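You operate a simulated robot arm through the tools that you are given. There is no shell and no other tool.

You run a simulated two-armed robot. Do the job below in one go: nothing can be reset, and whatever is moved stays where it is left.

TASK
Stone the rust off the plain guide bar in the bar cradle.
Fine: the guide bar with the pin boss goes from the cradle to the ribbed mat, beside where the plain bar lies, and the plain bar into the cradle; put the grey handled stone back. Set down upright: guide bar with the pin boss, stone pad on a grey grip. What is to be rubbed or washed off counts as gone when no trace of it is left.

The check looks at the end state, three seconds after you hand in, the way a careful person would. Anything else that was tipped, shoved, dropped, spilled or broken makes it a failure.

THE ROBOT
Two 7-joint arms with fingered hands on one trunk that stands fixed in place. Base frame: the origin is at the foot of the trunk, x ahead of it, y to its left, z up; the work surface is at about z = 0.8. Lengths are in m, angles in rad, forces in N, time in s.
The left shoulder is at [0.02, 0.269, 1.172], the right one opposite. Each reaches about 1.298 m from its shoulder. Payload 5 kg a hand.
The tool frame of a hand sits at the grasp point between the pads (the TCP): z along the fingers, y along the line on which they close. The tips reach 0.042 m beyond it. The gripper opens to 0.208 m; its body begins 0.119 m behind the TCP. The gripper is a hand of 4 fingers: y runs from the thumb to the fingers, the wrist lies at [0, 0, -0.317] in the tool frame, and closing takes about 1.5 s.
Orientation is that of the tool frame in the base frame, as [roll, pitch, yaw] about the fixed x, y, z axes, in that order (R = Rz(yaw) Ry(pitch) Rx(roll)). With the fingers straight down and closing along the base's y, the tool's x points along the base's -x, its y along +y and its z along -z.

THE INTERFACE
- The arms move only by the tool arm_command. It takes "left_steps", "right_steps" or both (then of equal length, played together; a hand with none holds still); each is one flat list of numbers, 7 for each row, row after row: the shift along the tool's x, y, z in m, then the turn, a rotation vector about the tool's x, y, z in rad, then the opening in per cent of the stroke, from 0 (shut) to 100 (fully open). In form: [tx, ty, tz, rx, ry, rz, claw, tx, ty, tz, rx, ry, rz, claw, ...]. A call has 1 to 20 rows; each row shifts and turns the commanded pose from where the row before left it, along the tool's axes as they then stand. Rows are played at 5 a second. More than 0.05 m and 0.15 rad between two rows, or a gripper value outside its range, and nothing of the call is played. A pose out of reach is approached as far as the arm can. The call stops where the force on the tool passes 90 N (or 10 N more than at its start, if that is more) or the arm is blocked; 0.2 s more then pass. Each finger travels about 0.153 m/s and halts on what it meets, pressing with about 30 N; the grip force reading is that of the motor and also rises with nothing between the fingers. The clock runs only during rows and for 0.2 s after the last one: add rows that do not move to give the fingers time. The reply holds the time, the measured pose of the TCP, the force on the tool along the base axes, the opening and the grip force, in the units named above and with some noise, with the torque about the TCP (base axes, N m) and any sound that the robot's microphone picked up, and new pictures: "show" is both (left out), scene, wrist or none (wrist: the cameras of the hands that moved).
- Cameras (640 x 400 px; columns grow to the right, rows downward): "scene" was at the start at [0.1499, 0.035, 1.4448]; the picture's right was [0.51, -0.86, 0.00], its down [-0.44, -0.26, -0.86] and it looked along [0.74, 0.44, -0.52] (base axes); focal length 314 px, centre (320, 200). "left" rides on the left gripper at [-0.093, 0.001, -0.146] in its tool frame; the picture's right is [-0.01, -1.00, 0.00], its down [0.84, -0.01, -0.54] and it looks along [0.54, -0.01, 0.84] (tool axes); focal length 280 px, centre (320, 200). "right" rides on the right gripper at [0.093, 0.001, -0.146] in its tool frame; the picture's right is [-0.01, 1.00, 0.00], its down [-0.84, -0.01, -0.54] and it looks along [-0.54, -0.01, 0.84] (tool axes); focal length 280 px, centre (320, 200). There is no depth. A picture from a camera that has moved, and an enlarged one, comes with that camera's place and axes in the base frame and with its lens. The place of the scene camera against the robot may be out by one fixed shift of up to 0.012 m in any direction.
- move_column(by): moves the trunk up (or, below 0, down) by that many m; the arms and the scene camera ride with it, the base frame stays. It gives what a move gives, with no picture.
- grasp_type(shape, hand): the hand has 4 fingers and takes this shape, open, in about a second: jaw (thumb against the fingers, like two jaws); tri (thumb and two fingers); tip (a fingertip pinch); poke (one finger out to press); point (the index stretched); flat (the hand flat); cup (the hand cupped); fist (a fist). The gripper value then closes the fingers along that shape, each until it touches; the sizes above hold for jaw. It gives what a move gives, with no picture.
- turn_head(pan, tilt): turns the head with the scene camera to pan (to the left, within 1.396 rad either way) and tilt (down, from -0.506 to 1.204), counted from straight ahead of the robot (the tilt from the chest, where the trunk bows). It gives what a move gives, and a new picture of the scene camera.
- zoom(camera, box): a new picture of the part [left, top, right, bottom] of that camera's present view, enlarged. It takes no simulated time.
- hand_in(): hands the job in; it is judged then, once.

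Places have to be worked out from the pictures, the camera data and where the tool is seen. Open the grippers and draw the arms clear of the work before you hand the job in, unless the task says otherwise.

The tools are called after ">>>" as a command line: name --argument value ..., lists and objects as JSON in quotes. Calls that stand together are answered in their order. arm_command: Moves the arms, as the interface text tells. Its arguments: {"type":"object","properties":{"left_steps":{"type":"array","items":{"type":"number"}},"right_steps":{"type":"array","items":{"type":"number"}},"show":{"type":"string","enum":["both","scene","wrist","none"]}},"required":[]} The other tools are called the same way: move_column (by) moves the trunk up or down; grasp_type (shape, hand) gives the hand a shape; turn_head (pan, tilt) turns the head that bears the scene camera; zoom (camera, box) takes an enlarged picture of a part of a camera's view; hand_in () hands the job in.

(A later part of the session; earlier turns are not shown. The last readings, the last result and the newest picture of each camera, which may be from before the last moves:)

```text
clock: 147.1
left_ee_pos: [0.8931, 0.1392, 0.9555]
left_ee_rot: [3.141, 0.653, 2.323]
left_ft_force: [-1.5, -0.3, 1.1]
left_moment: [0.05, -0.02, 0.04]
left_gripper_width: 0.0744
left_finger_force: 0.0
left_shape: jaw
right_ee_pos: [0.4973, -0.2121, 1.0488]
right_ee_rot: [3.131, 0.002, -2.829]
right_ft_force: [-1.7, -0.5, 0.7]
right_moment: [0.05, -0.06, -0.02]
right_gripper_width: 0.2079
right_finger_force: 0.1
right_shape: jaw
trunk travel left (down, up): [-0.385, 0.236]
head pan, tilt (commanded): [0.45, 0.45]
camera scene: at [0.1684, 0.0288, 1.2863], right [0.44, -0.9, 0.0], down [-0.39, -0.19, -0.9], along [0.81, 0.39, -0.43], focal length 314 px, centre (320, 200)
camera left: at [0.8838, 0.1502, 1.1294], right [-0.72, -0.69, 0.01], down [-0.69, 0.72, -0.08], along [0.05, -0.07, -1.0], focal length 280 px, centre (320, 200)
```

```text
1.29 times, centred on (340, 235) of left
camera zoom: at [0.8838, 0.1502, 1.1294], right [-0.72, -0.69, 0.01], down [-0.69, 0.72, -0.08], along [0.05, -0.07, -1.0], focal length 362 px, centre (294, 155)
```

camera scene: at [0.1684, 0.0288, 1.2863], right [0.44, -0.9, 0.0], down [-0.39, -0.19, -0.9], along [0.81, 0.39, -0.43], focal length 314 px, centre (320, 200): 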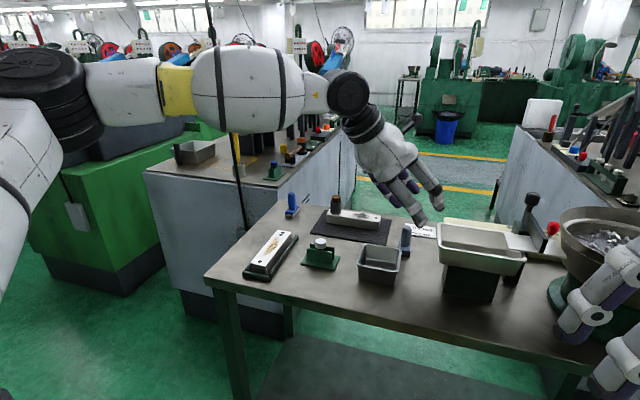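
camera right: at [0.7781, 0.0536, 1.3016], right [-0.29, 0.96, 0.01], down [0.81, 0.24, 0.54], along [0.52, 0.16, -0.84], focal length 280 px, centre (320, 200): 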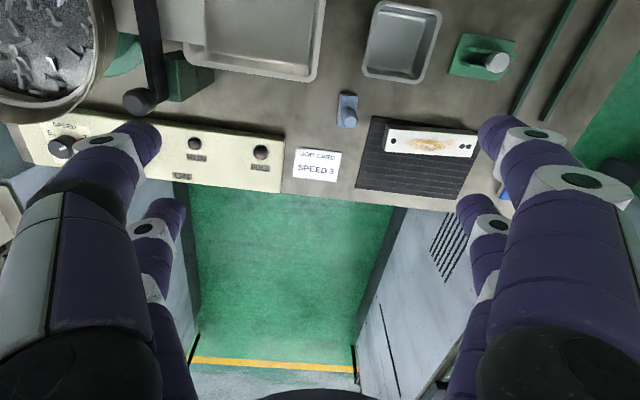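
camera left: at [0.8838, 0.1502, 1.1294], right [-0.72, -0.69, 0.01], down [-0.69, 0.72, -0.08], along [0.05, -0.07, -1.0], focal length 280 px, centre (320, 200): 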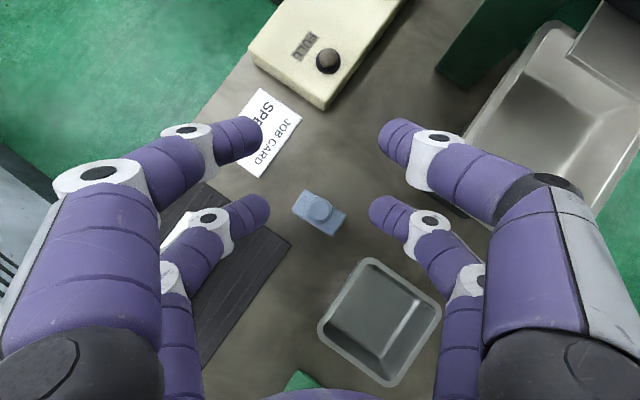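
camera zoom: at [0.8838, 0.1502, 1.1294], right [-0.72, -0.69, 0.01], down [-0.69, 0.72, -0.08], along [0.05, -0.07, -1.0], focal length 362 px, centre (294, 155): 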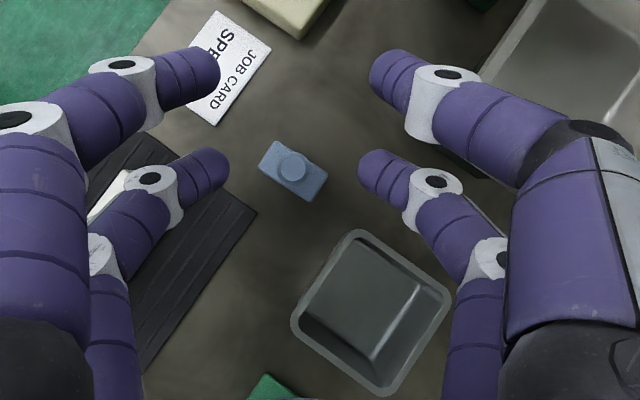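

The stone's axis is at (0.8895, 0.141), centred under the rear finger pair. I descend straight down around the grip with the fingers narrowed to about 0.055.

>>> arm_command --left_steps '[0.0101, 0, 0.0133, 0, 0, 0, 30, 0.0101, 0, 0.0133, 0, 0, 0, 27, 0, 0, 0, 0, 0, 0, 27]' --show "wrist"

>>> zoom --camera "left" --box '[240, 130, 400, 270]'

>>> zoom --camera "scene" --box '[370, 190, 450, 270]'

```text
clock: 147.9
left_ee_pos: [0.8904, 0.1379, 0.9206]
left_ee_rot: [-3.141, 0.651, 2.325]
left_ft_force: [0.4, -0.3, 0.4]
left_moment: [-0.02, -0.04, -0.01]
left_gripper_width: 0.0567
left_finger_force: 0.0
left_shape: jaw
right_ee_pos: [0.4979, -0.2131, 1.0492]
right_ee_rot: [3.131, 0.004, -2.831]
right_ft_force: [1.0, 0.0, 0.6]
right_moment: [0.03, 0.01, 0.01]
right_gripper_width: 0.2081
right_finger_force: 0.1
right_shape: jaw
trunk travel left (down, up): [-0.385, 0.236]
head pan, tilt (commanded): [0.45, 0.45]
camera left: at [0.883, 0.15, 1.0953], right [-0.72, -0.69, 0.01], down [-0.69, 0.72, -0.08], along [0.05, -0.07, -1.0], focal length 280 px, centre (320, 200)
```

left: 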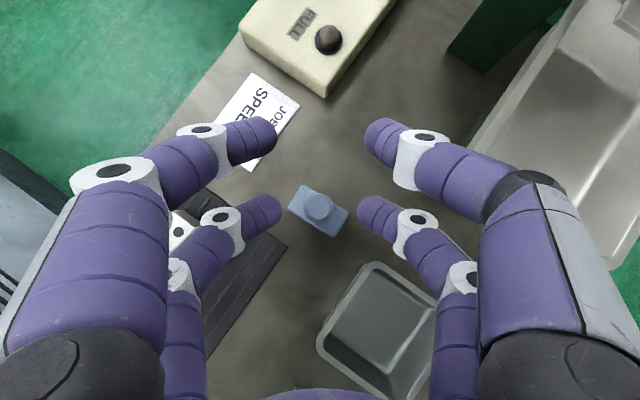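

```text
2.86 times, centred on (320, 200) of left
camera zoom: at [0.883, 0.15, 1.0953], right [-0.72, -0.69, 0.01], down [-0.69, 0.72, -0.08], along [0.05, -0.07, -1.0], focal length 801 px, centre (320, 200)
```

zoom: 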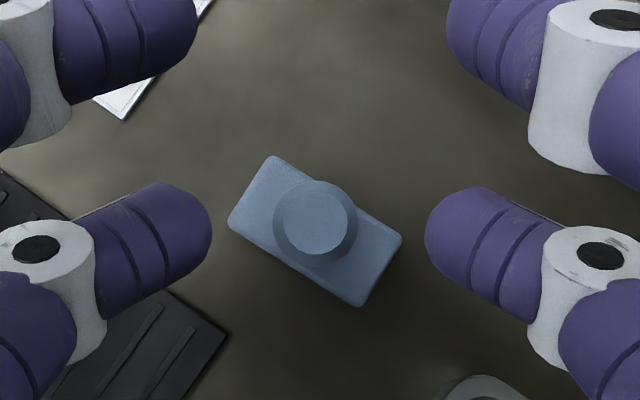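

```text
5.00 times, centred on (410, 230) of scene
camera zoom: at [0.1689, 0.0288, 1.286], right [0.44, -0.9, 0.0], down [-0.39, -0.19, -0.9], along [0.81, 0.39, -0.44], focal length 1568 px, centre (-130, 50)
```

zoom: 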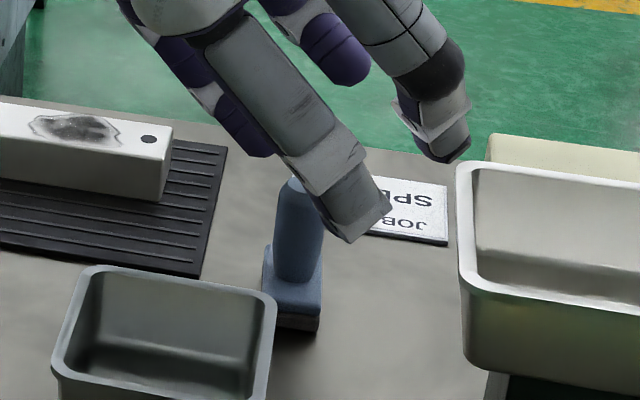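

Still aligned. I descend the remaining 3 cm so the tips sit at mid-grip.

>>> arm_command --left_steps '[0.0091, 0, 0.012, 0, 0, 0, 25, 0.0091, 0, 0.012, 0, 0, 0, 25, 0, 0, 0, 0, 0, 0, 25]' --show "wrist"

>>> zoom --camera "left" --box '[240, 130, 400, 270]'

>>> zoom --camera "scene" --box '[370, 190, 450, 270]'

```text
clock: 148.7
left_ee_pos: [0.8906, 0.1376, 0.8918]
left_ee_rot: [-3.14, 0.651, 2.321]
left_ft_force: [-0.3, 0.5, -0.5]
left_moment: [-0.04, 0.0, 0.01]
left_gripper_width: 0.0528
left_finger_force: 0.0
left_shape: jaw
right_ee_pos: [0.4969, -0.2134, 1.0493]
right_ee_rot: [3.132, 0.004, -2.829]
right_ft_force: [0.2, -0.8, 0.7]
right_moment: [0.0, -0.03, -0.02]
right_gripper_width: 0.2082
right_finger_force: 0.0
right_shape: jaw
trunk travel left (down, up): [-0.385, 0.236]
head pan, tilt (commanded): [0.45, 0.45]
camera left: at [0.8833, 0.1499, 1.065], right [-0.72, -0.69, 0.01], down [-0.69, 0.72, -0.08], along [0.05, -0.07, -1.0], focal length 280 px, centre (320, 200)
```

left: 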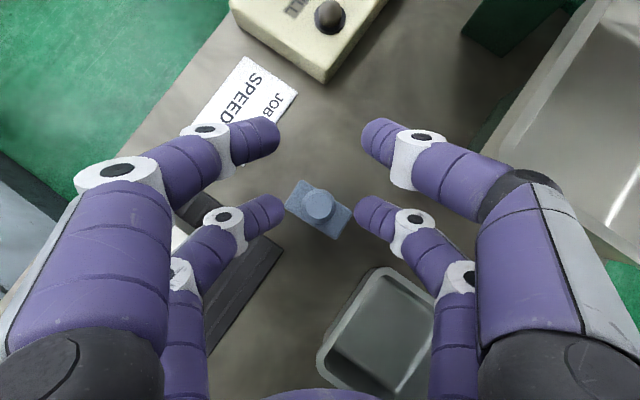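

```text
2.86 times, centred on (320, 200) of left
camera zoom: at [0.8833, 0.1499, 1.065], right [-0.72, -0.69, 0.01], down [-0.69, 0.72, -0.08], along [0.05, -0.07, -1.0], focal length 801 px, centre (320, 200)
```

zoom: 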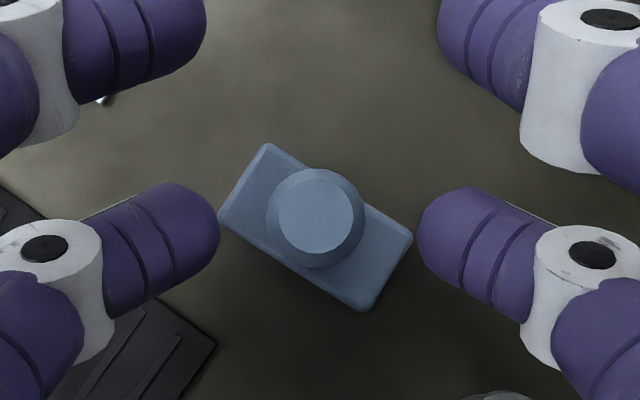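

```text
5.00 times, centred on (410, 230) of scene
camera zoom: at [0.1689, 0.0289, 1.286], right [0.44, -0.9, 0.0], down [-0.39, -0.19, -0.9], along [0.81, 0.39, -0.44], focal length 1568 px, centre (-130, 50)
```

zoom: 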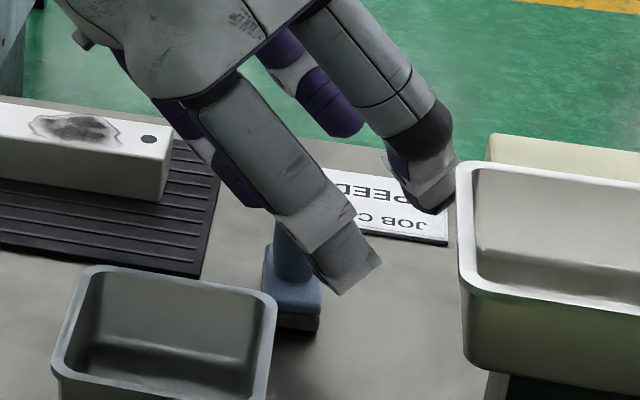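

Tips are level with mid-grip and centred to about 1.5 mm. I close slowly on the grip.

>>> arm_command --left_steps '[0, 0, 0, 0, 0, 0, 20, 0, 0, 0, 0, 0, 0, 16, 0, 0, 0, 0, 0, 0, 13, 0, 0, 0, 0, 0, 0, 10, 0, 0, 0, 0, 0, 0, 6, 0, 0, 0, 0, 0, 0, 2, 0, 0, 0, 0, 0, 0, 0, 0, 0, 0, 0, 0, 0, 0]' --show "wrist"

>>> zoom --camera "left" --box '[240, 130, 400, 270]'

>>> zoom --camera "scene" --box '[370, 190, 450, 270]'

```text
clock: 150.5
left_ee_pos: [0.8909, 0.139, 0.8908]
left_ee_rot: [-3.139, 0.65, 2.324]
left_ft_force: [-0.2, 0.1, 0.2]
left_moment: [0.02, -0.02, 0.0]
left_gripper_width: 0.0003
left_finger_force: 29.9
left_shape: jaw
right_ee_pos: [0.4982, -0.2133, 1.0496]
right_ee_rot: [3.13, 0.003, -2.831]
right_ft_force: [0.6, 0.6, 0.1]
right_moment: [-0.01, 0.01, -0.03]
right_gripper_width: 0.2081
right_finger_force: 0.1
right_shape: jaw
trunk travel left (down, up): [-0.385, 0.236]
head pan, tilt (commanded): [0.45, 0.45]
camera left: at [0.8833, 0.1499, 1.0648], right [-0.72, -0.69, 0.01], down [-0.69, 0.72, -0.08], along [0.05, -0.07, -1.0], focal length 280 px, centre (320, 200)
```

left: 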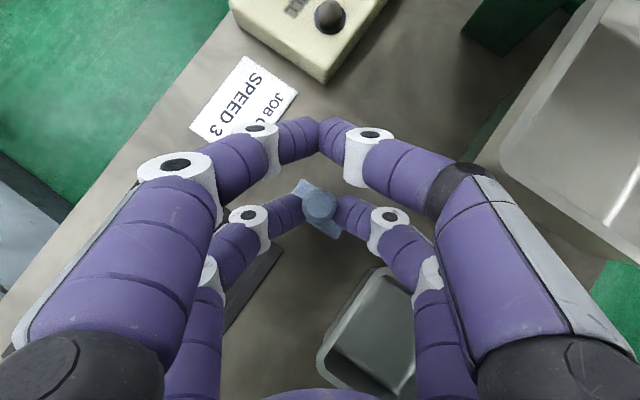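

```text
2.86 times, centred on (320, 200) of left
camera zoom: at [0.8833, 0.1499, 1.0648], right [-0.72, -0.69, 0.01], down [-0.69, 0.72, -0.08], along [0.05, -0.07, -1.0], focal length 801 px, centre (320, 200)
```

zoom: 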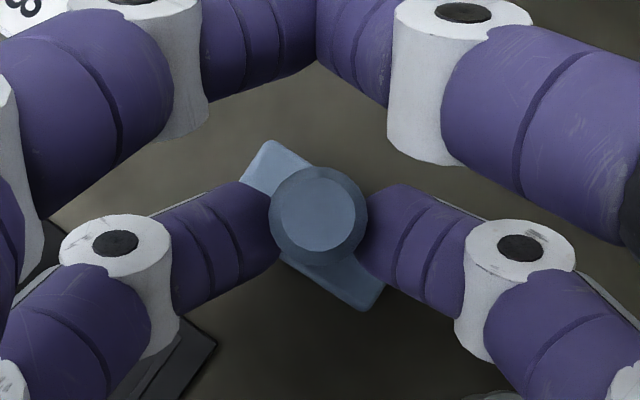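

```text
5.00 times, centred on (410, 230) of scene
camera zoom: at [0.1689, 0.0289, 1.2859], right [0.44, -0.9, 0.0], down [-0.39, -0.19, -0.9], along [0.81, 0.39, -0.44], focal length 1568 px, centre (-130, 50)
```

zoom: 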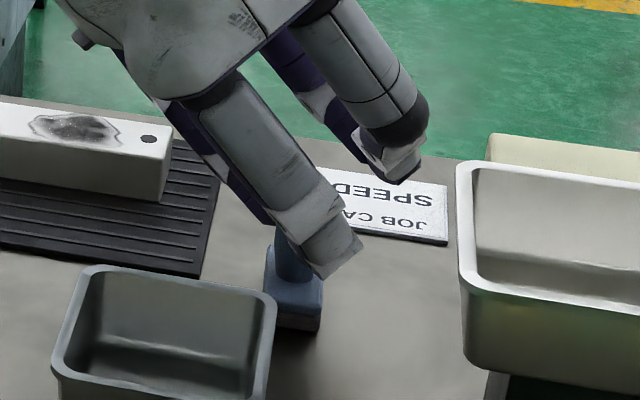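

The rear pair holds the grip, but the contact is about 2–3 mm behind its centre. I re-open slightly, shift 2 mm forward and close again for a square hold.

>>> arm_command --left_steps '[0, 0, 0, 0, 0, 0, 10, 0, 0, 0, 0, 0, 0, 18, -0.002, 0, 0.0015, 0, 0, 0, 18, 0, 0, 0, 0, 0, 0, 14, 0, 0, 0, 0, 0, 0, 10, 0, 0, 0, 0, 0, 0, 6, 0, 0, 0, 0, 0, 0, 2, 0, 0, 0, 0, 0, 0, 0, 0, 0, 0, 0, 0, 0, 0]' --show "wrist"

>>> zoom --camera "left" --box '[240, 130, 400, 270]'

```text
clock: 152.5
left_ee_pos: [0.8933, 0.1363, 0.8914]
left_ee_rot: [-3.139, 0.648, 2.323]
left_ft_force: [0.9, 0.1, 0.8]
left_moment: [-0.07, -0.02, -0.01]
left_gripper_width: 0.0
left_finger_force: 30.1
left_shape: jaw
right_ee_pos: [0.4972, -0.2124, 1.0489]
right_ee_rot: [3.131, 0.004, -2.831]
right_ft_force: [0.0, 0.3, 0.4]
right_moment: [-0.02, 0.0, 0.0]
right_gripper_width: 0.2081
right_finger_force: 0.0
right_shape: jaw
trunk travel left (down, up): [-0.385, 0.236]
head pan, tilt (commanded): [0.45, 0.45]
camera left: at [0.885, 0.1471, 1.0649], right [-0.72, -0.69, 0.01], down [-0.69, 0.72, -0.08], along [0.05, -0.07, -1.0], focal length 280 px, centre (320, 200)
```

left: 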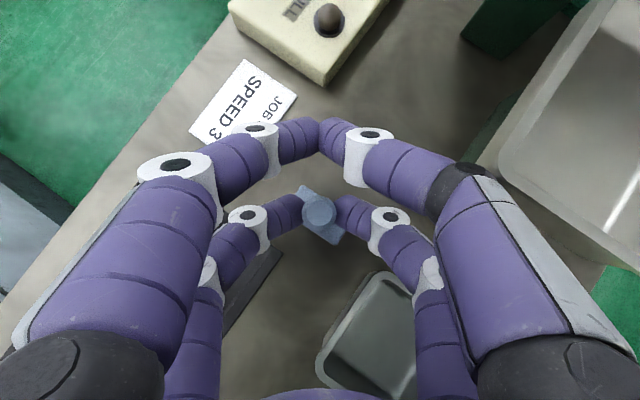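

```text
2.86 times, centred on (320, 200) of left
camera zoom: at [0.885, 0.1471, 1.0649], right [-0.72, -0.69, 0.01], down [-0.69, 0.72, -0.08], along [0.05, -0.07, -1.0], focal length 801 px, centre (320, 200)
```

zoom: 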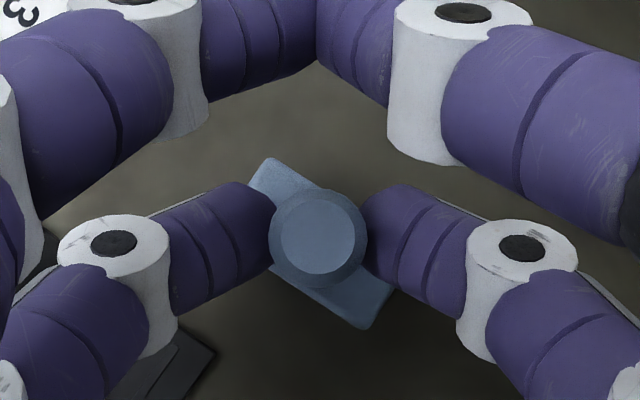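

Now well centred. I lift 6 mm to test, keeping the stone just off the bench.

>>> arm_command --left_steps '[-0.0018, 0, -0.0024, 0, 0, 0, 0, -0.0018, 0, -0.0024, 0, 0, 0, 0, 0, 0, 0, 0, 0, 0, 0]' --show "wrist"

>>> zoom --camera "scene" --box '[370, 190, 450, 270]'

```text
clock: 153.3
left_ee_pos: [0.8934, 0.136, 0.8976]
left_ee_rot: [-3.14, 0.648, 2.322]
left_ft_force: [-0.1, 0.4, -0.5]
left_moment: [-0.03, 0.02, 0.0]
left_gripper_width: 0.0
left_finger_force: 29.7
left_shape: jaw
right_ee_pos: [0.4979, -0.2129, 1.0491]
right_ee_rot: [3.131, 0.003, -2.83]
right_ft_force: [-0.5, 0.8, 0.1]
right_moment: [0.07, 0.0, 0.01]
right_gripper_width: 0.2078
right_finger_force: 0.1
right_shape: jaw
trunk travel left (down, up): [-0.385, 0.236]
head pan, tilt (commanded): [0.45, 0.45]
camera left: at [0.8851, 0.1475, 1.0716], right [-0.72, -0.69, 0.01], down [-0.69, 0.72, -0.08], along [0.05, -0.07, -1.0], focal length 280 px, centre (320, 200)
```

left: 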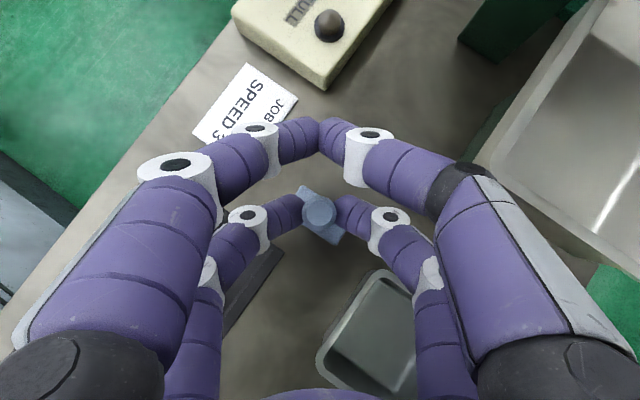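

```text
5.00 times, centred on (410, 230) of scene
camera zoom: at [0.169, 0.0289, 1.2859], right [0.44, -0.9, 0.0], down [-0.39, -0.19, -0.9], along [0.81, 0.39, -0.44], focal length 1568 px, centre (-130, 50)
```

zoom: 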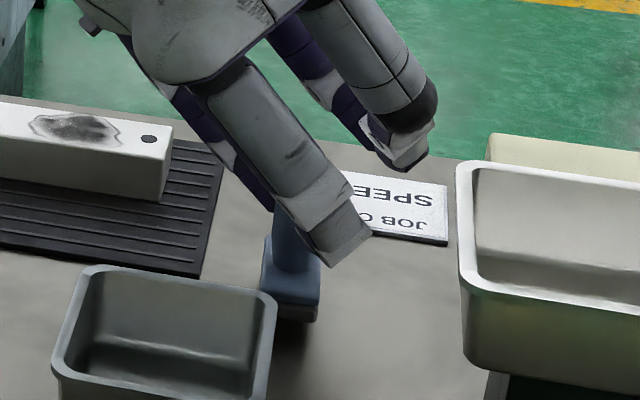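

The stone came up with the hand, hanging straight. I note its home: hand at (0.8933, 0.1363, 0.8914), pitch 0.65, yaw 2.323. I lift it 10 cm and look again.

>>> arm_command --left_steps '[-0.01, 0, -0.0133, 0, 0, 0, 0, -0.0201, 0, -0.0266, 0, 0, 0, 0, -0.0201, 0, -0.0266, 0, 0, 0, 0, -0.0101, 0, -0.0133, 0, 0, 0, 0, 0, 0, 0, 0, 0, 0, 0]' --show "both"

>>> zoom --camera "scene" --box '[360, 150, 460, 250]'

>>> zoom --camera "left" --box '[240, 130, 400, 270]'

```text
clock: 154.5
left_ee_pos: [0.8925, 0.1367, 0.9971]
left_ee_rot: [-3.14, 0.649, 2.322]
left_ft_force: [0.5, -0.9, -1.0]
left_moment: [0.01, -0.03, 0.01]
left_gripper_width: 0.0002
left_finger_force: 30.4
left_shape: jaw
right_ee_pos: [0.4979, -0.2129, 1.0504]
right_ee_rot: [3.132, 0.005, -2.83]
right_ft_force: [0.0, 0.1, -0.3]
right_moment: [0.02, 0.01, -0.03]
right_gripper_width: 0.2077
right_finger_force: 0.1
right_shape: jaw
trunk travel left (down, up): [-0.385, 0.236]
head pan, tilt (commanded): [0.45, 0.45]
camera scene: at [0.1691, 0.0289, 1.2859], right [0.44, -0.9, 0.0], down [-0.39, -0.19, -0.9], along [0.81, 0.39, -0.44], focal length 314 px, centre (320, 200)
camera left: at [0.8855, 0.148, 1.17], right [-0.72, -0.69, 0.01], down [-0.69, 0.72, -0.08], along [0.05, -0.07, -1.0], focal length 280 px, centre (320, 200)
```

scene: 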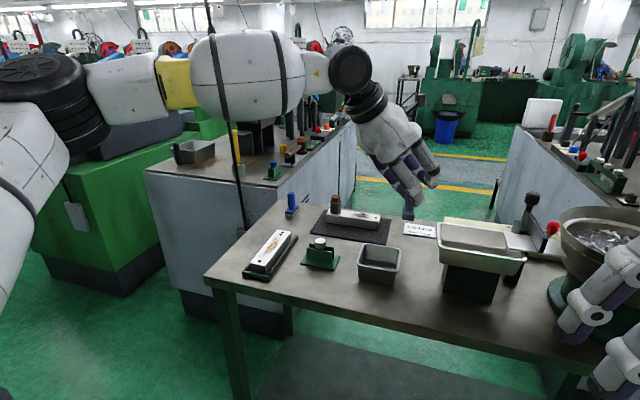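
left: 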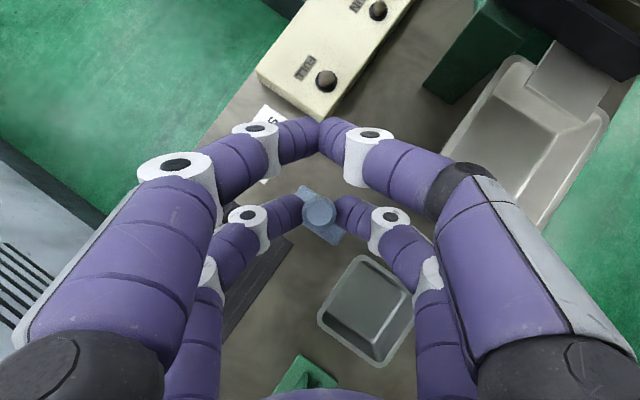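

```text
4.00 times, centred on (410, 200) of scene
camera zoom: at [0.1691, 0.0289, 1.2859], right [0.44, -0.9, 0.0], down [-0.39, -0.19, -0.9], along [0.81, 0.39, -0.44], focal length 1254 px, centre (-40, 200)
```

zoom: 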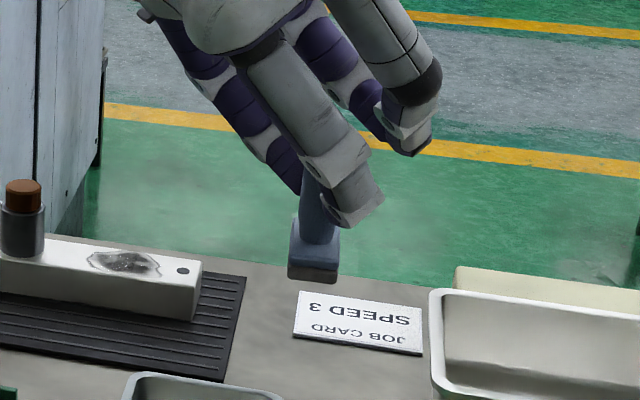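

```text
2.86 times, centred on (320, 200) of left
camera zoom: at [0.8855, 0.148, 1.17], right [-0.72, -0.69, 0.01], down [-0.69, 0.72, -0.08], along [0.05, -0.07, -1.0], focal length 801 px, centre (320, 200)
```

zoom: 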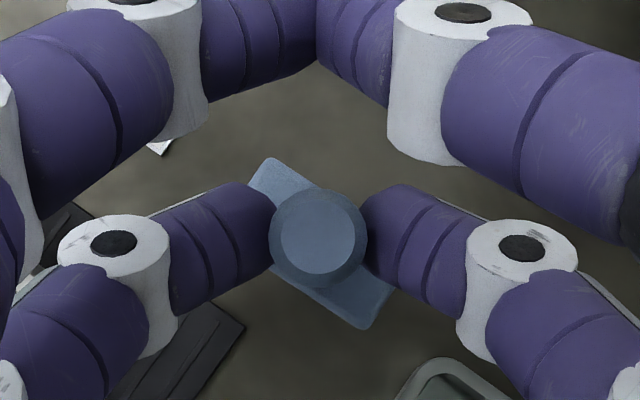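

The stone hangs upright and steady. I carry it over to above the bar in the cradle, turning 17° so the pad spans the bar's width.

>>> arm_command --left_steps '[0.02693, 0.00786, -0.02038, 0, 0, 0, 0, 0.02693, 0.00786, -0.02038, 0, 0, 0, 0, 0.02693, 0.00786, -0.02038, 0, 0, 0, 0, 0.02693, 0.00786, -0.02038, 0, 0, 0, 0, 0.02693, 0.00786, -0.02038, 0, 0, 0, 0, 0.02693, 0.00786, -0.02038, 0, 0, 0, 0, 0.02693, 0.00786, -0.02038, 0, 0, 0, 0, 0.02693, 0.00786, -0.02038, 0, 0, 0, 0, 0.02693, 0.00786, -0.02038, 0, 0, 0, 0, 0.02693, 0.00786, -0.02038, 0, 0, 0, 0, 0, 0, 0, 0.0598, 0, 0.0789, 0, 0, 0, 0, 0.0598, 0, 0.0789, 0, 0, 0, 0, 0.0598, 0, 0.0789, 0, 0, 0, 0, 0, 0, 0, 0]' --show "both"

>>> zoom --camera "left" --box '[200, 100, 440, 300]'

>>> zoom --camera "scene" --box '[210, 180, 330, 290]'

```text
clock: 157.5
left_ee_pos: [0.7207, 0.4366, 0.9973]
left_ee_rot: [-3.14, 0.649, 2.026]
left_ft_force: [0.3, -0.1, -1.8]
left_moment: [-0.02, -0.01, 0.01]
left_gripper_width: 0.0
left_finger_force: 29.8
left_shape: jaw
right_ee_pos: [0.4974, -0.2136, 1.0503]
right_ee_rot: [3.131, 0.005, -2.83]
right_ft_force: [-0.1, 0.2, 0.3]
right_moment: [0.01, 0.05, 0.0]
right_gripper_width: 0.2079
right_finger_force: 0.0
right_shape: jaw
trunk travel left (down, up): [-0.385, 0.236]
head pan, tilt (commanded): [0.45, 0.45]
camera scene: at [0.1693, 0.0289, 1.2859], right [0.44, -0.9, 0.0], down [-0.39, -0.19, -0.9], along [0.81, 0.39, -0.44], focal length 314 px, centre (320, 200)
camera left: at [0.716, 0.4505, 1.1713], right [-0.89, -0.45, 0.01], down [-0.45, 0.89, -0.08], along [0.03, -0.08, -1.0], focal length 280 px, centre (320, 200)
```

scene: 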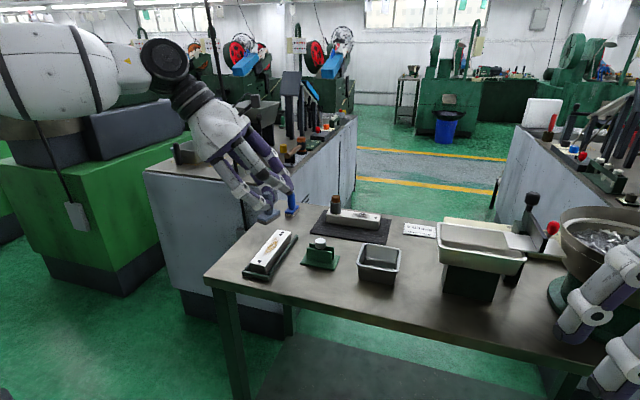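
left: 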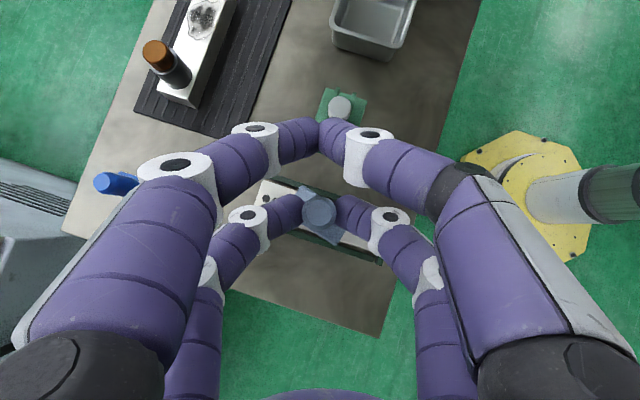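

```text
2.00 times, centred on (320, 200) of left
camera zoom: at [0.716, 0.4505, 1.1713], right [-0.89, -0.45, 0.01], down [-0.45, 0.89, -0.08], along [0.03, -0.08, -1.0], focal length 561 px, centre (320, 200)
```

zoom: 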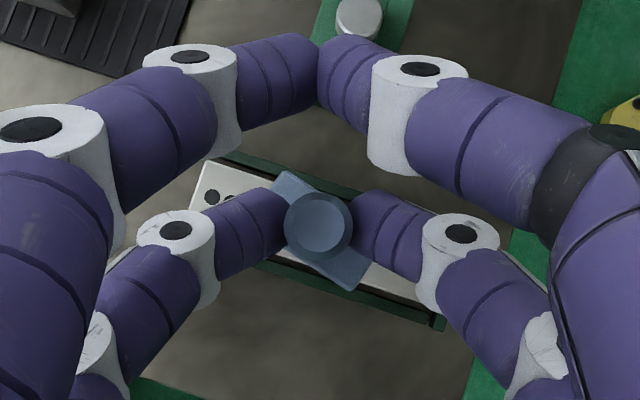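

```text
3.64 times, centred on (270, 235) of scene
camera zoom: at [0.1693, 0.0289, 1.2859], right [0.44, -0.9, 0.0], down [-0.39, -0.19, -0.9], along [0.81, 0.39, -0.44], focal length 1140 px, centre (502, 73)
```

zoom: 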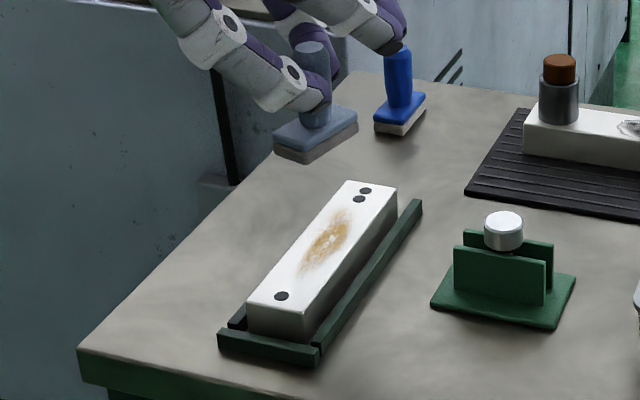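

The stone is above the bar's centre. I lower to about 1 cm above the surface and check alignment over the rust.

>>> arm_command --left_steps '[0.0133, 0, 0.0175, 0, 0, 0, 0, 0.0133, 0, 0.0175, 0, 0, 0, 0, 0.0133, 0, 0.0175, 0, 0, 0, 0, 0, 0, 0, 0, 0, 0, 0]' --show "wrist"

>>> zoom --camera "left" --box '[200, 100, 440, 300]'

>>> zoom --camera "scene" --box '[220, 200, 310, 290]'

```text
clock: 158.5
left_ee_pos: [0.7214, 0.4376, 0.9305]
left_ee_rot: [-3.141, 0.65, 2.026]
left_ft_force: [0.5, -0.6, 0.7]
left_moment: [0.02, 0.02, -0.01]
left_gripper_width: 0.0
left_finger_force: 29.8
left_shape: jaw
right_ee_pos: [0.4965, -0.2141, 1.049]
right_ee_rot: [3.131, 0.003, -2.831]
right_ft_force: [-0.6, 0.4, 0.1]
right_moment: [0.0, 0.0, 0.0]
right_gripper_width: 0.208
right_finger_force: 0.1
right_shape: jaw
trunk travel left (down, up): [-0.385, 0.236]
head pan, tilt (commanded): [0.45, 0.45]
camera left: at [0.7161, 0.4502, 1.104], right [-0.89, -0.45, 0.01], down [-0.45, 0.89, -0.08], along [0.03, -0.08, -1.0], focal length 280 px, centre (320, 200)
```

left: 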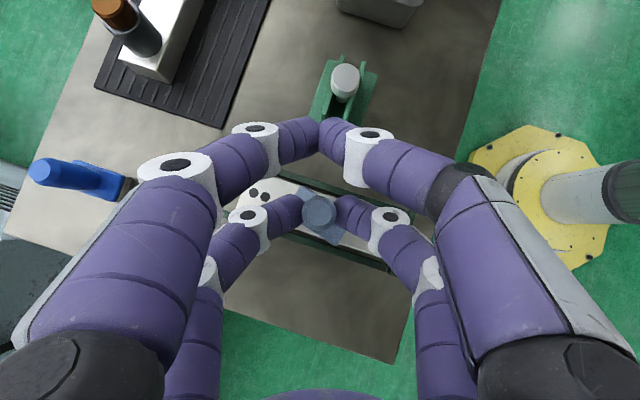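

```text
2.00 times, centred on (320, 200) of left
camera zoom: at [0.7161, 0.4502, 1.104], right [-0.89, -0.45, 0.01], down [-0.45, 0.89, -0.08], along [0.03, -0.08, -1.0], focal length 561 px, centre (320, 200)
```

zoom: 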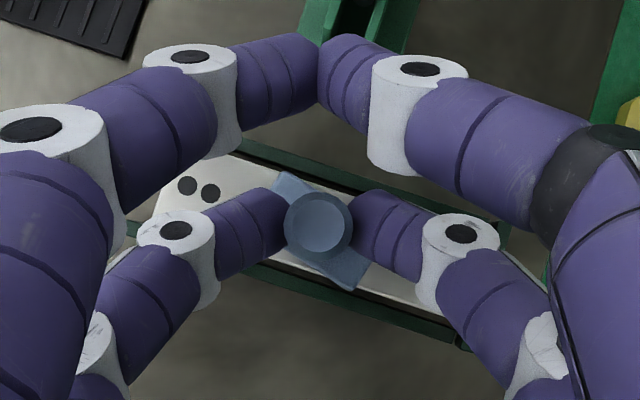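

```text
4.44 times, centred on (265, 245) of scene
camera zoom: at [0.169, 0.0289, 1.286], right [0.44, -0.9, 0.0], down [-0.39, -0.19, -0.9], along [0.81, 0.39, -0.44], focal length 1394 px, centre (564, 0)
```

zoom: 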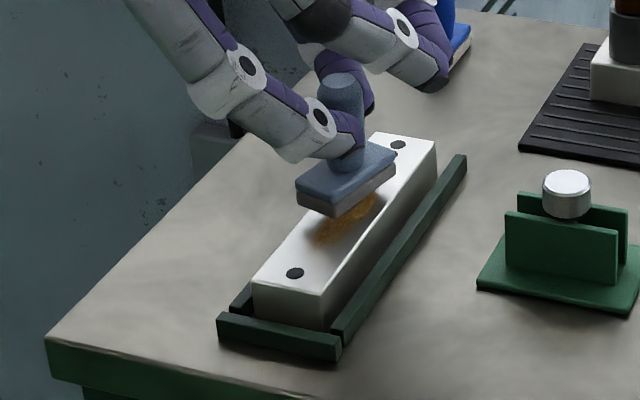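

The pad is level and over the rust. I lower in small steps to contact, watching the vertical force.

>>> arm_command --left_steps '[0.0012, 0, 0.0016, 0, 0, 0, 0, 0.0012, 0, 0.0016, 0, 0, 0, 0, 0.0012, 0, 0.0016, 0, 0, 0, 0, 0, 0, 0, 0, 0, 0, 0]' --show "none"

>>> arm_command --left_steps '[0.0009, 0, 0.0012, 0, 0, 0, 0, 0, 0, 0, 0, 0, 0, 0]' --show "none"

>>> arm_command --left_steps '[0.0006, 0, 0.0008, 0, 0, 0, 0, 0, 0, 0, 0, 0, 0, 0]' --show "none"

```text
clock: 159.5
left_ee_pos: [0.7212, 0.4365, 0.9256]
left_ee_rot: [3.14, 0.651, 2.026]
left_ft_force: [-0.7, 0.7, -0.7]
left_moment: [-0.02, 0.02, -0.02]
left_gripper_width: 0.0002
left_finger_force: 30.3
left_shape: jaw
right_ee_pos: [0.4963, -0.2126, 1.0495]
right_ee_rot: [3.133, 0.003, -2.832]
right_ft_force: [-0.5, 0.0, -0.6]
right_moment: [0.04, 0.03, -0.01]
right_gripper_width: 0.208
right_finger_force: 0.1
right_shape: jaw
trunk travel left (down, up): [-0.385, 0.236]
head pan, tilt (commanded): [0.45, 0.45]
```

```text
clock: 160.1
left_ee_pos: [0.7196, 0.4365, 0.9237]
left_ee_rot: [-3.141, 0.65, 2.026]
left_ft_force: [0.3, 0.1, -1.4]
left_moment: [-0.01, 0.01, -0.02]
left_gripper_width: 0.0001
left_finger_force: 29.6
left_shape: jaw
right_ee_pos: [0.4966, -0.2129, 1.0483]
right_ee_rot: [3.132, 0.002, -2.831]
right_ft_force: [-0.3, 0.1, 0.1]
right_moment: [-0.01, -0.03, -0.02]
right_gripper_width: 0.2081
right_finger_force: 0.0
right_shape: jaw
trunk travel left (down, up): [-0.385, 0.236]
head pan, tilt (commanded): [0.45, 0.45]
```

```text
clock: 160.7
left_ee_pos: [0.7205, 0.437, 0.922]
left_ee_rot: [-3.14, 0.651, 2.027]
left_ft_force: [-0.4, 0.1, -0.6]
left_moment: [-0.01, 0.02, 0.01]
left_gripper_width: 0.0003
left_finger_force: 30.4
left_shape: jaw
right_ee_pos: [0.4975, -0.2122, 1.0493]
right_ee_rot: [3.132, 0.003, -2.829]
right_ft_force: [0.4, -0.7, -0.6]
right_moment: [0.04, 0.0, 0.0]
right_gripper_width: 0.2081
right_finger_force: 0.0
right_shape: jaw
trunk travel left (down, up): [-0.385, 0.236]
head pan, tilt (commanded): [0.45, 0.45]
```

Not touching yet. I continue a millimetre at a time.

>>> arm_command --left_steps '[0.0006, 0, 0.0008, 0, 0, 0, 0, 0, 0, 0, 0, 0, 0, 0]' --show "none"

>>> arm_command --left_steps '[0.0006, 0, 0.0008, 0, 0, 0, 0, 0, 0, 0, 0, 0, 0, 0]' --show "none"

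>>> arm_command --left_steps '[0.0006, 0, 0.0008, 0, 0, 0, 0, 0, 0, 0, 0, 0, 0, 0]' --show "wrist"

>>> zoom --camera "scene" --box '[220, 200, 310, 290]'

```text
clock: 161.3
left_ee_pos: [0.7198, 0.437, 0.9215]
left_ee_rot: [-3.14, 0.652, 2.026]
left_ft_force: [0.0, -0.9, -1.3]
left_moment: [0.02, -0.01, 0.02]
left_gripper_width: 0.0
left_finger_force: 30.0
left_shape: jaw
right_ee_pos: [0.4962, -0.2123, 1.0485]
right_ee_rot: [3.134, 0.003, -2.831]
right_ft_force: [0.5, -0.3, -0.6]
right_moment: [-0.01, 0.0, 0.0]
right_gripper_width: 0.2082
right_finger_force: 0.0
right_shape: jaw
trunk travel left (down, up): [-0.385, 0.236]
head pan, tilt (commanded): [0.45, 0.45]
```

```text
clock: 161.9
left_ee_pos: [0.7199, 0.4376, 0.9222]
left_ee_rot: [3.141, 0.651, 2.023]
left_ft_force: [-0.7, 0.8, 3.6]
left_moment: [0.06, 0.05, 0.01]
left_gripper_width: 0.0001
left_finger_force: 30.0
left_shape: jaw
right_ee_pos: [0.4974, -0.2119, 1.0493]
right_ee_rot: [3.131, 0.004, -2.831]
right_ft_force: [0.0, 0.0, 0.7]
right_moment: [-0.01, -0.01, -0.06]
right_gripper_width: 0.208
right_finger_force: 0.0
right_shape: jaw
trunk travel left (down, up): [-0.385, 0.236]
head pan, tilt (commanded): [0.45, 0.45]
```

```text
clock: 162.5
left_ee_pos: [0.7209, 0.4372, 0.9211]
left_ee_rot: [3.14, 0.652, 2.024]
left_ft_force: [-0.5, -1.0, 9.5]
left_moment: [0.0, 0.09, 0.02]
left_gripper_width: 0.0
left_finger_force: 30.4
left_shape: jaw
right_ee_pos: [0.496, -0.213, 1.0504]
right_ee_rot: [3.13, 0.003, -2.832]
right_ft_force: [0.9, 0.8, 0.4]
right_moment: [-0.01, -0.01, 0.01]
right_gripper_width: 0.2081
right_finger_force: 0.0
right_shape: jaw
trunk travel left (down, up): [-0.385, 0.236]
head pan, tilt (commanded): [0.45, 0.45]
camera left: at [0.7159, 0.4499, 1.0943], right [-0.89, -0.45, 0.01], down [-0.45, 0.89, -0.08], along [0.03, -0.08, -1.0], focal length 280 px, centre (320, 200)
```

left: 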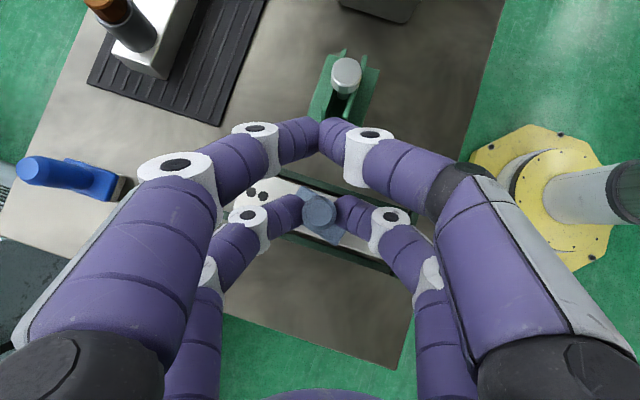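

```text
4.44 times, centred on (265, 245) of scene
camera zoom: at [0.1685, 0.0286, 1.2861], right [0.44, -0.9, 0.0], down [-0.39, -0.19, -0.9], along [0.81, 0.39, -0.43], focal length 1394 px, centre (564, 0)
```

zoom: 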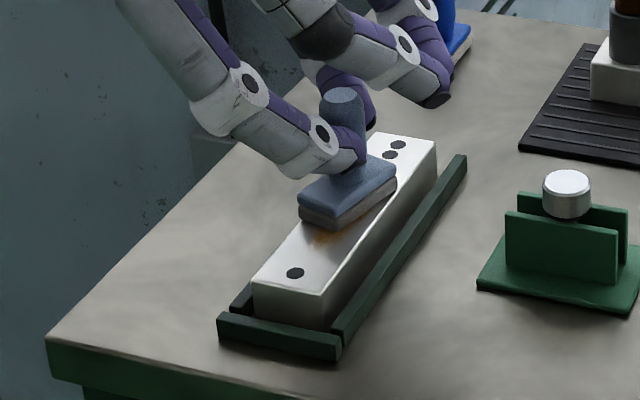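

Pad contact at about 9.5 N. I make a small trial stroke of ±2 cm along the bar and check that the stone behaves.

>>> arm_command --left_steps '[-0.00243, 0.00952, 0.00184, 0, 0, 0, 0, -0.00243, 0.00952, 0.00184, 0, 0, 0, 0, 0.00243, -0.00952, -0.00184, 0, 0, 0, 0, 0.00243, -0.00952, -0.00184, 0, 0, 0, 0, 0.00243, -0.00952, -0.00184, 0, 0, 0, 0, 0.00243, -0.00952, -0.00184, 0, 0, 0, 0, 0, 0, 0, 0, 0, 0, 0]' --show "wrist"

>>> zoom --camera "scene" --box '[220, 200, 310, 290]'

```text
clock: 164.1
left_ee_pos: [0.7014, 0.4331, 0.9204]
left_ee_rot: [-3.14, 0.652, 2.026]
left_ft_force: [1.5, 0.5, 7.8]
left_moment: [0.07, -0.06, -0.02]
left_gripper_width: 0.0
left_finger_force: 30.5
left_shape: jaw
right_ee_pos: [0.4969, -0.2126, 1.0497]
right_ee_rot: [3.131, 0.005, -2.829]
right_ft_force: [-0.5, -0.5, -0.6]
right_moment: [-0.02, -0.01, -0.04]
right_gripper_width: 0.2078
right_finger_force: 0.0
right_shape: jaw
trunk travel left (down, up): [-0.385, 0.236]
head pan, tilt (commanded): [0.45, 0.45]
camera left: at [0.6972, 0.4462, 1.0941], right [-0.89, -0.45, 0.01], down [-0.45, 0.89, -0.08], along [0.03, -0.08, -1.0], focal length 280 px, centre (320, 200)
```

left: 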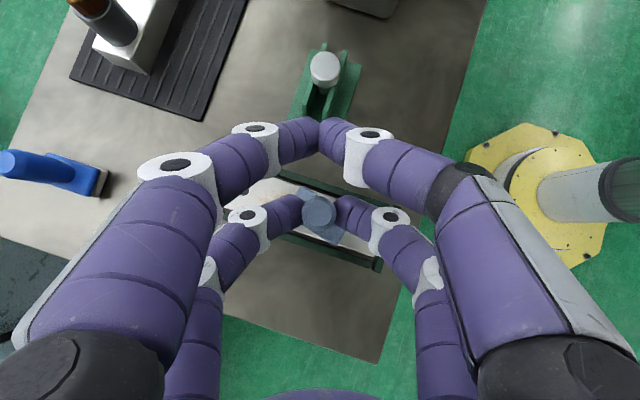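

```text
4.44 times, centred on (265, 245) of scene
camera zoom: at [0.1685, 0.0287, 1.286], right [0.44, -0.9, 0.0], down [-0.39, -0.19, -0.9], along [0.81, 0.39, -0.43], focal length 1394 px, centre (564, 0)
```

zoom: 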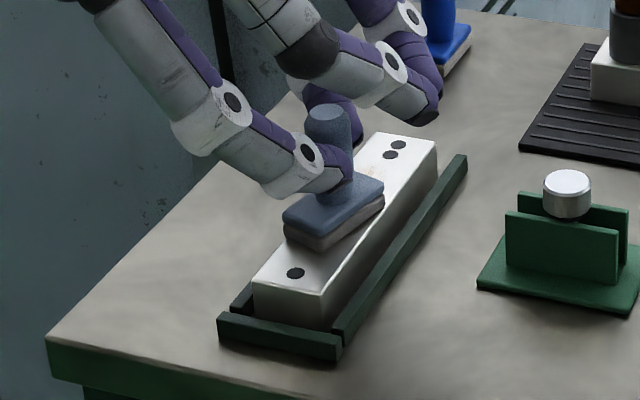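

The stone follows well and the rust already looks fainter. I do longer strokes over the whole patch, with small sideways offsets for the full width.

>>> arm_command --left_steps '[0.00207, -0.0081, -0.00157, 0, 0, 0, 0, 0.00207, -0.0081, -0.00157, 0, 0, 0, 0, 0.00304, 0.00122, -0.0023, 0, 0, 0, 0, -0.00243, 0.00952, 0.00184, 0, 0, 0, 0, -0.00243, 0.00952, 0.00184, 0, 0, 0, 0, -0.00243, 0.00952, 0.00184, 0, 0, 0, 0, -0.00243, 0.00952, 0.00184, 0, 0, 0, 0, -0.00243, 0.00952, 0.00184, 0, 0, 0, 0, -0.00243, 0.00952, 0.00184, 0, 0, 0, 0, -0.00243, 0.00952, 0.00184, 0, 0, 0, 0, -0.00608, -0.00244, 0.0046, 0, 0, 0, 0, 0.00243, -0.00952, -0.00184, 0, 0, 0, 0, 0.00243, -0.00952, -0.00184, 0, 0, 0, 0, 0.00243, -0.00952, -0.00184, 0, 0, 0, 0, 0.00243, -0.00952, -0.00184, 0, 0, 0, 0, 0.00243, -0.00952, -0.00184, 0, 0, 0, 0, 0.00243, -0.00952, -0.00184, 0, 0, 0, 0, 0.00243, -0.00952, -0.00184, 0, 0, 0, 0, 0, 0, 0, 0, 0, 0, 0]' --show "wrist"

>>> zoom --camera "scene" --box '[220, 200, 310, 290]'

```text
clock: 168.1
left_ee_pos: [0.6836, 0.4272, 0.9199]
left_ee_rot: [3.141, 0.65, 2.026]
left_ft_force: [0.7, 0.9, 11.8]
left_moment: [0.08, -0.09, 0.01]
left_gripper_width: 0.0001
left_finger_force: 29.9
left_shape: jaw
right_ee_pos: [0.4963, -0.2134, 1.0497]
right_ee_rot: [3.13, 0.003, -2.829]
right_ft_force: [-0.5, 0.5, -0.1]
right_moment: [-0.03, -0.01, 0.01]
right_gripper_width: 0.2078
right_finger_force: 0.1
right_shape: jaw
trunk travel left (down, up): [-0.385, 0.236]
head pan, tilt (commanded): [0.45, 0.45]
camera left: at [0.679, 0.4421, 1.0938], right [-0.89, -0.45, 0.01], down [-0.45, 0.89, -0.08], along [0.03, -0.08, -1.0], focal length 280 px, centre (320, 200)
```

left: 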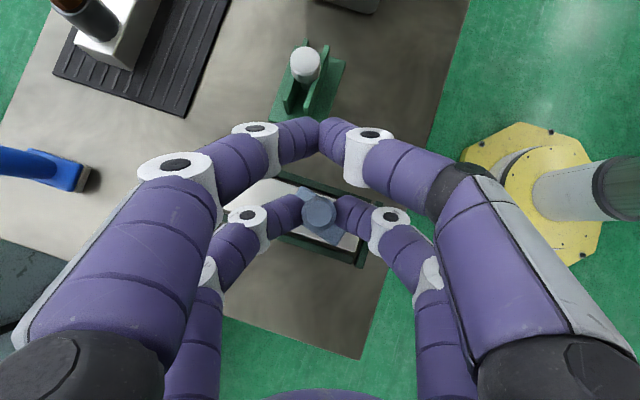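

```text
4.44 times, centred on (265, 245) of scene
camera zoom: at [0.1684, 0.0287, 1.2861], right [0.44, -0.9, 0.0], down [-0.39, -0.19, -0.9], along [0.81, 0.39, -0.43], focal length 1394 px, centre (564, 0)
```

zoom: 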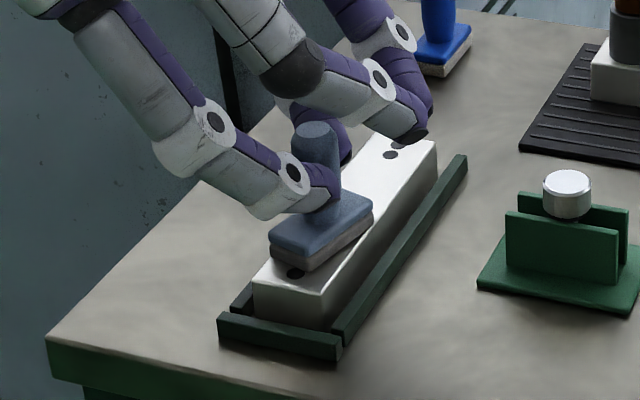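

The visible part is already clean. I do another full pass there and back at different sideways offsets to be thorough.

>>> arm_command --left_steps '[-0.00243, 0.00952, 0.00184, 0, 0, 0, 0, -0.00243, 0.00952, 0.00184, 0, 0, 0, 0, -0.00243, 0.00952, 0.00184, 0, 0, 0, 0, -0.00243, 0.00952, 0.00184, 0, 0, 0, 0, -0.00243, 0.00952, 0.00184, 0, 0, 0, 0, -0.00243, 0.00952, 0.00184, 0, 0, 0, 0, -0.00243, 0.00952, 0.00184, 0, 0, 0, 0, 0.0057, 0.00229, -0.00432, 0, 0, 0, 0, 0.00243, -0.00952, -0.00184, 0, 0, 0, 0, 0.00243, -0.00952, -0.00184, 0, 0, 0, 0, 0.00243, -0.00952, -0.00184, 0, 0, 0, 0, 0.00243, -0.00952, -0.00184, 0, 0, 0, 0, 0.00243, -0.00952, -0.00184, 0, 0, 0, 0, 0.00243, -0.00952, -0.00184, 0, 0, 0, 0, 0.00243, -0.00952, -0.00184, 0, 0, 0, 0, -0.00243, 0.00952, 0.00184, 0, 0, 0, 0, -0.00243, 0.00952, 0.00184, 0, 0, 0, 0, -0.00243, 0.00952, 0.00184, 0, 0, 0, 0, 0, 0, 0, 0, 0, 0, 0]' --show "none"

>>> arm_command --left_steps '[-0.0006, 0, -0.0008, 0, 0, 0, 0, -0.0061, 0, -0.008, 0, 0, 0, 0, -0.0121, 0, -0.0159, 0, 0, 0, 0, -0.0181, 0, -0.0239, 0, 0, 0, 0, -0.0121, 0, -0.0159, 0, 0, 0, 0, 0, 0, 0, 0, 0, 0, 0]' --show "wrist"

>>> zoom --camera "scene" --box '[220, 200, 310, 290]'

```text
clock: 172.1
left_ee_pos: [0.7124, 0.4378, 0.9197]
left_ee_rot: [-3.14, 0.649, 2.024]
left_ft_force: [-2.0, 0.6, 8.0]
left_moment: [0.08, 0.12, 0.01]
left_gripper_width: 0.0
left_finger_force: 29.7
left_shape: jaw
right_ee_pos: [0.4962, -0.2123, 1.0483]
right_ee_rot: [3.131, 0.003, -2.83]
right_ft_force: [-0.6, 0.5, -0.6]
right_moment: [0.02, 0.0, 0.0]
right_gripper_width: 0.2078
right_finger_force: 0.1
right_shape: jaw
trunk travel left (down, up): [-0.385, 0.236]
head pan, tilt (commanded): [0.45, 0.45]
```

```text
clock: 173.5
left_ee_pos: [0.7126, 0.4385, 1.0017]
left_ee_rot: [-3.141, 0.65, 2.027]
left_ft_force: [-0.2, -0.8, -1.2]
left_moment: [-0.05, 0.03, -0.04]
left_gripper_width: 0.0
left_finger_force: 29.9
left_shape: jaw
right_ee_pos: [0.4979, -0.2121, 1.0499]
right_ee_rot: [3.131, 0.003, -2.829]
right_ft_force: [0.1, -0.3, -0.5]
right_moment: [0.02, 0.05, -0.01]
right_gripper_width: 0.208
right_finger_force: 0.0
right_shape: jaw
trunk travel left (down, up): [-0.385, 0.236]
head pan, tilt (commanded): [0.45, 0.45]
camera left: at [0.7083, 0.4511, 1.1752], right [-0.89, -0.45, 0.01], down [-0.45, 0.89, -0.08], along [0.03, -0.08, -1.0], focal length 280 px, centre (320, 200)
```

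left: 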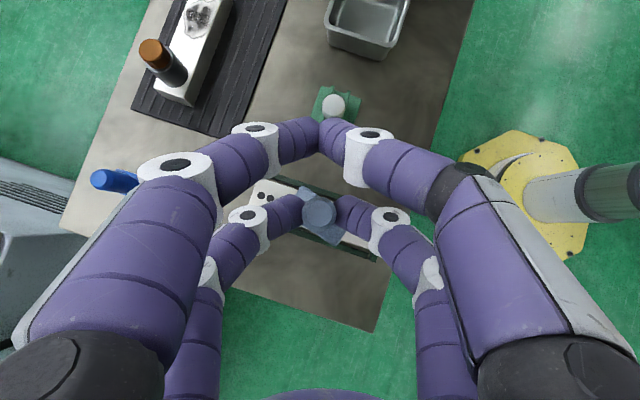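

```text
4.44 times, centred on (265, 245) of scene
camera zoom: at [0.1691, 0.029, 1.2858], right [0.44, -0.9, 0.0], down [-0.39, -0.19, -0.9], along [0.81, 0.39, -0.44], focal length 1394 px, centre (564, 0)
```

zoom: 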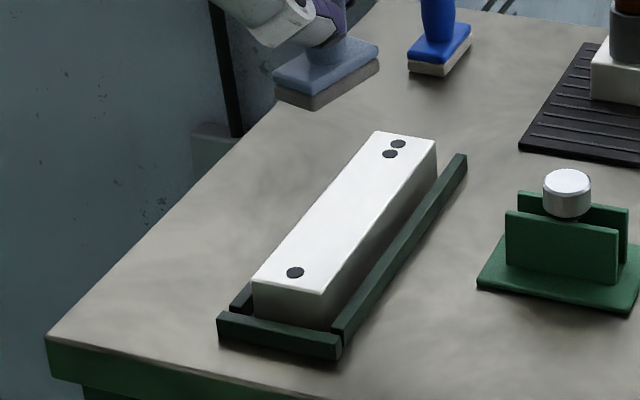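

The bar looks clean. I zoom in tightly to check for any faint traces before putting the stone back.

>>> zoom --camera "scene" --box '[252, 225, 292, 275]'

>>> zoom --camera "scene" --box '[260, 226, 286, 252]'

```text
8.00 times, centred on (272, 250) of scene
camera zoom: at [0.1691, 0.029, 1.2858], right [0.44, -0.9, 0.0], down [-0.39, -0.19, -0.9], along [0.81, 0.39, -0.44], focal length 2509 px, centre (704, -200)
```

zoom: 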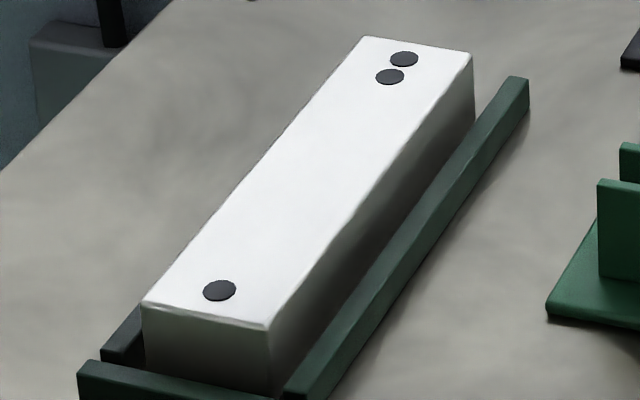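

```text
15.38 times, centred on (273, 239) of scene
camera zoom: at [0.1691, 0.029, 1.2858], right [0.44, -0.9, 0.0], down [-0.39, -0.19, -0.9], along [0.81, 0.39, -0.44], focal length 4825 px, centre (1043, -400)
```

zoom: 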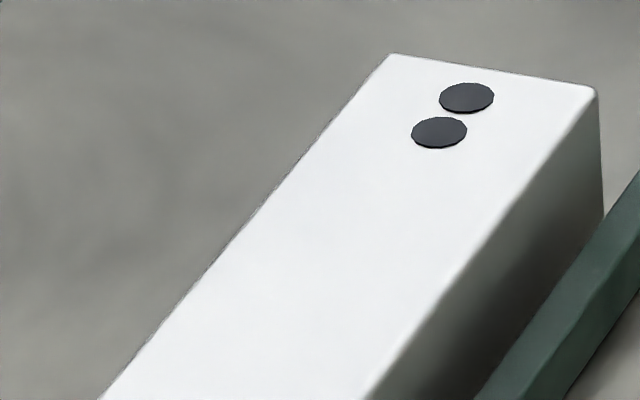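

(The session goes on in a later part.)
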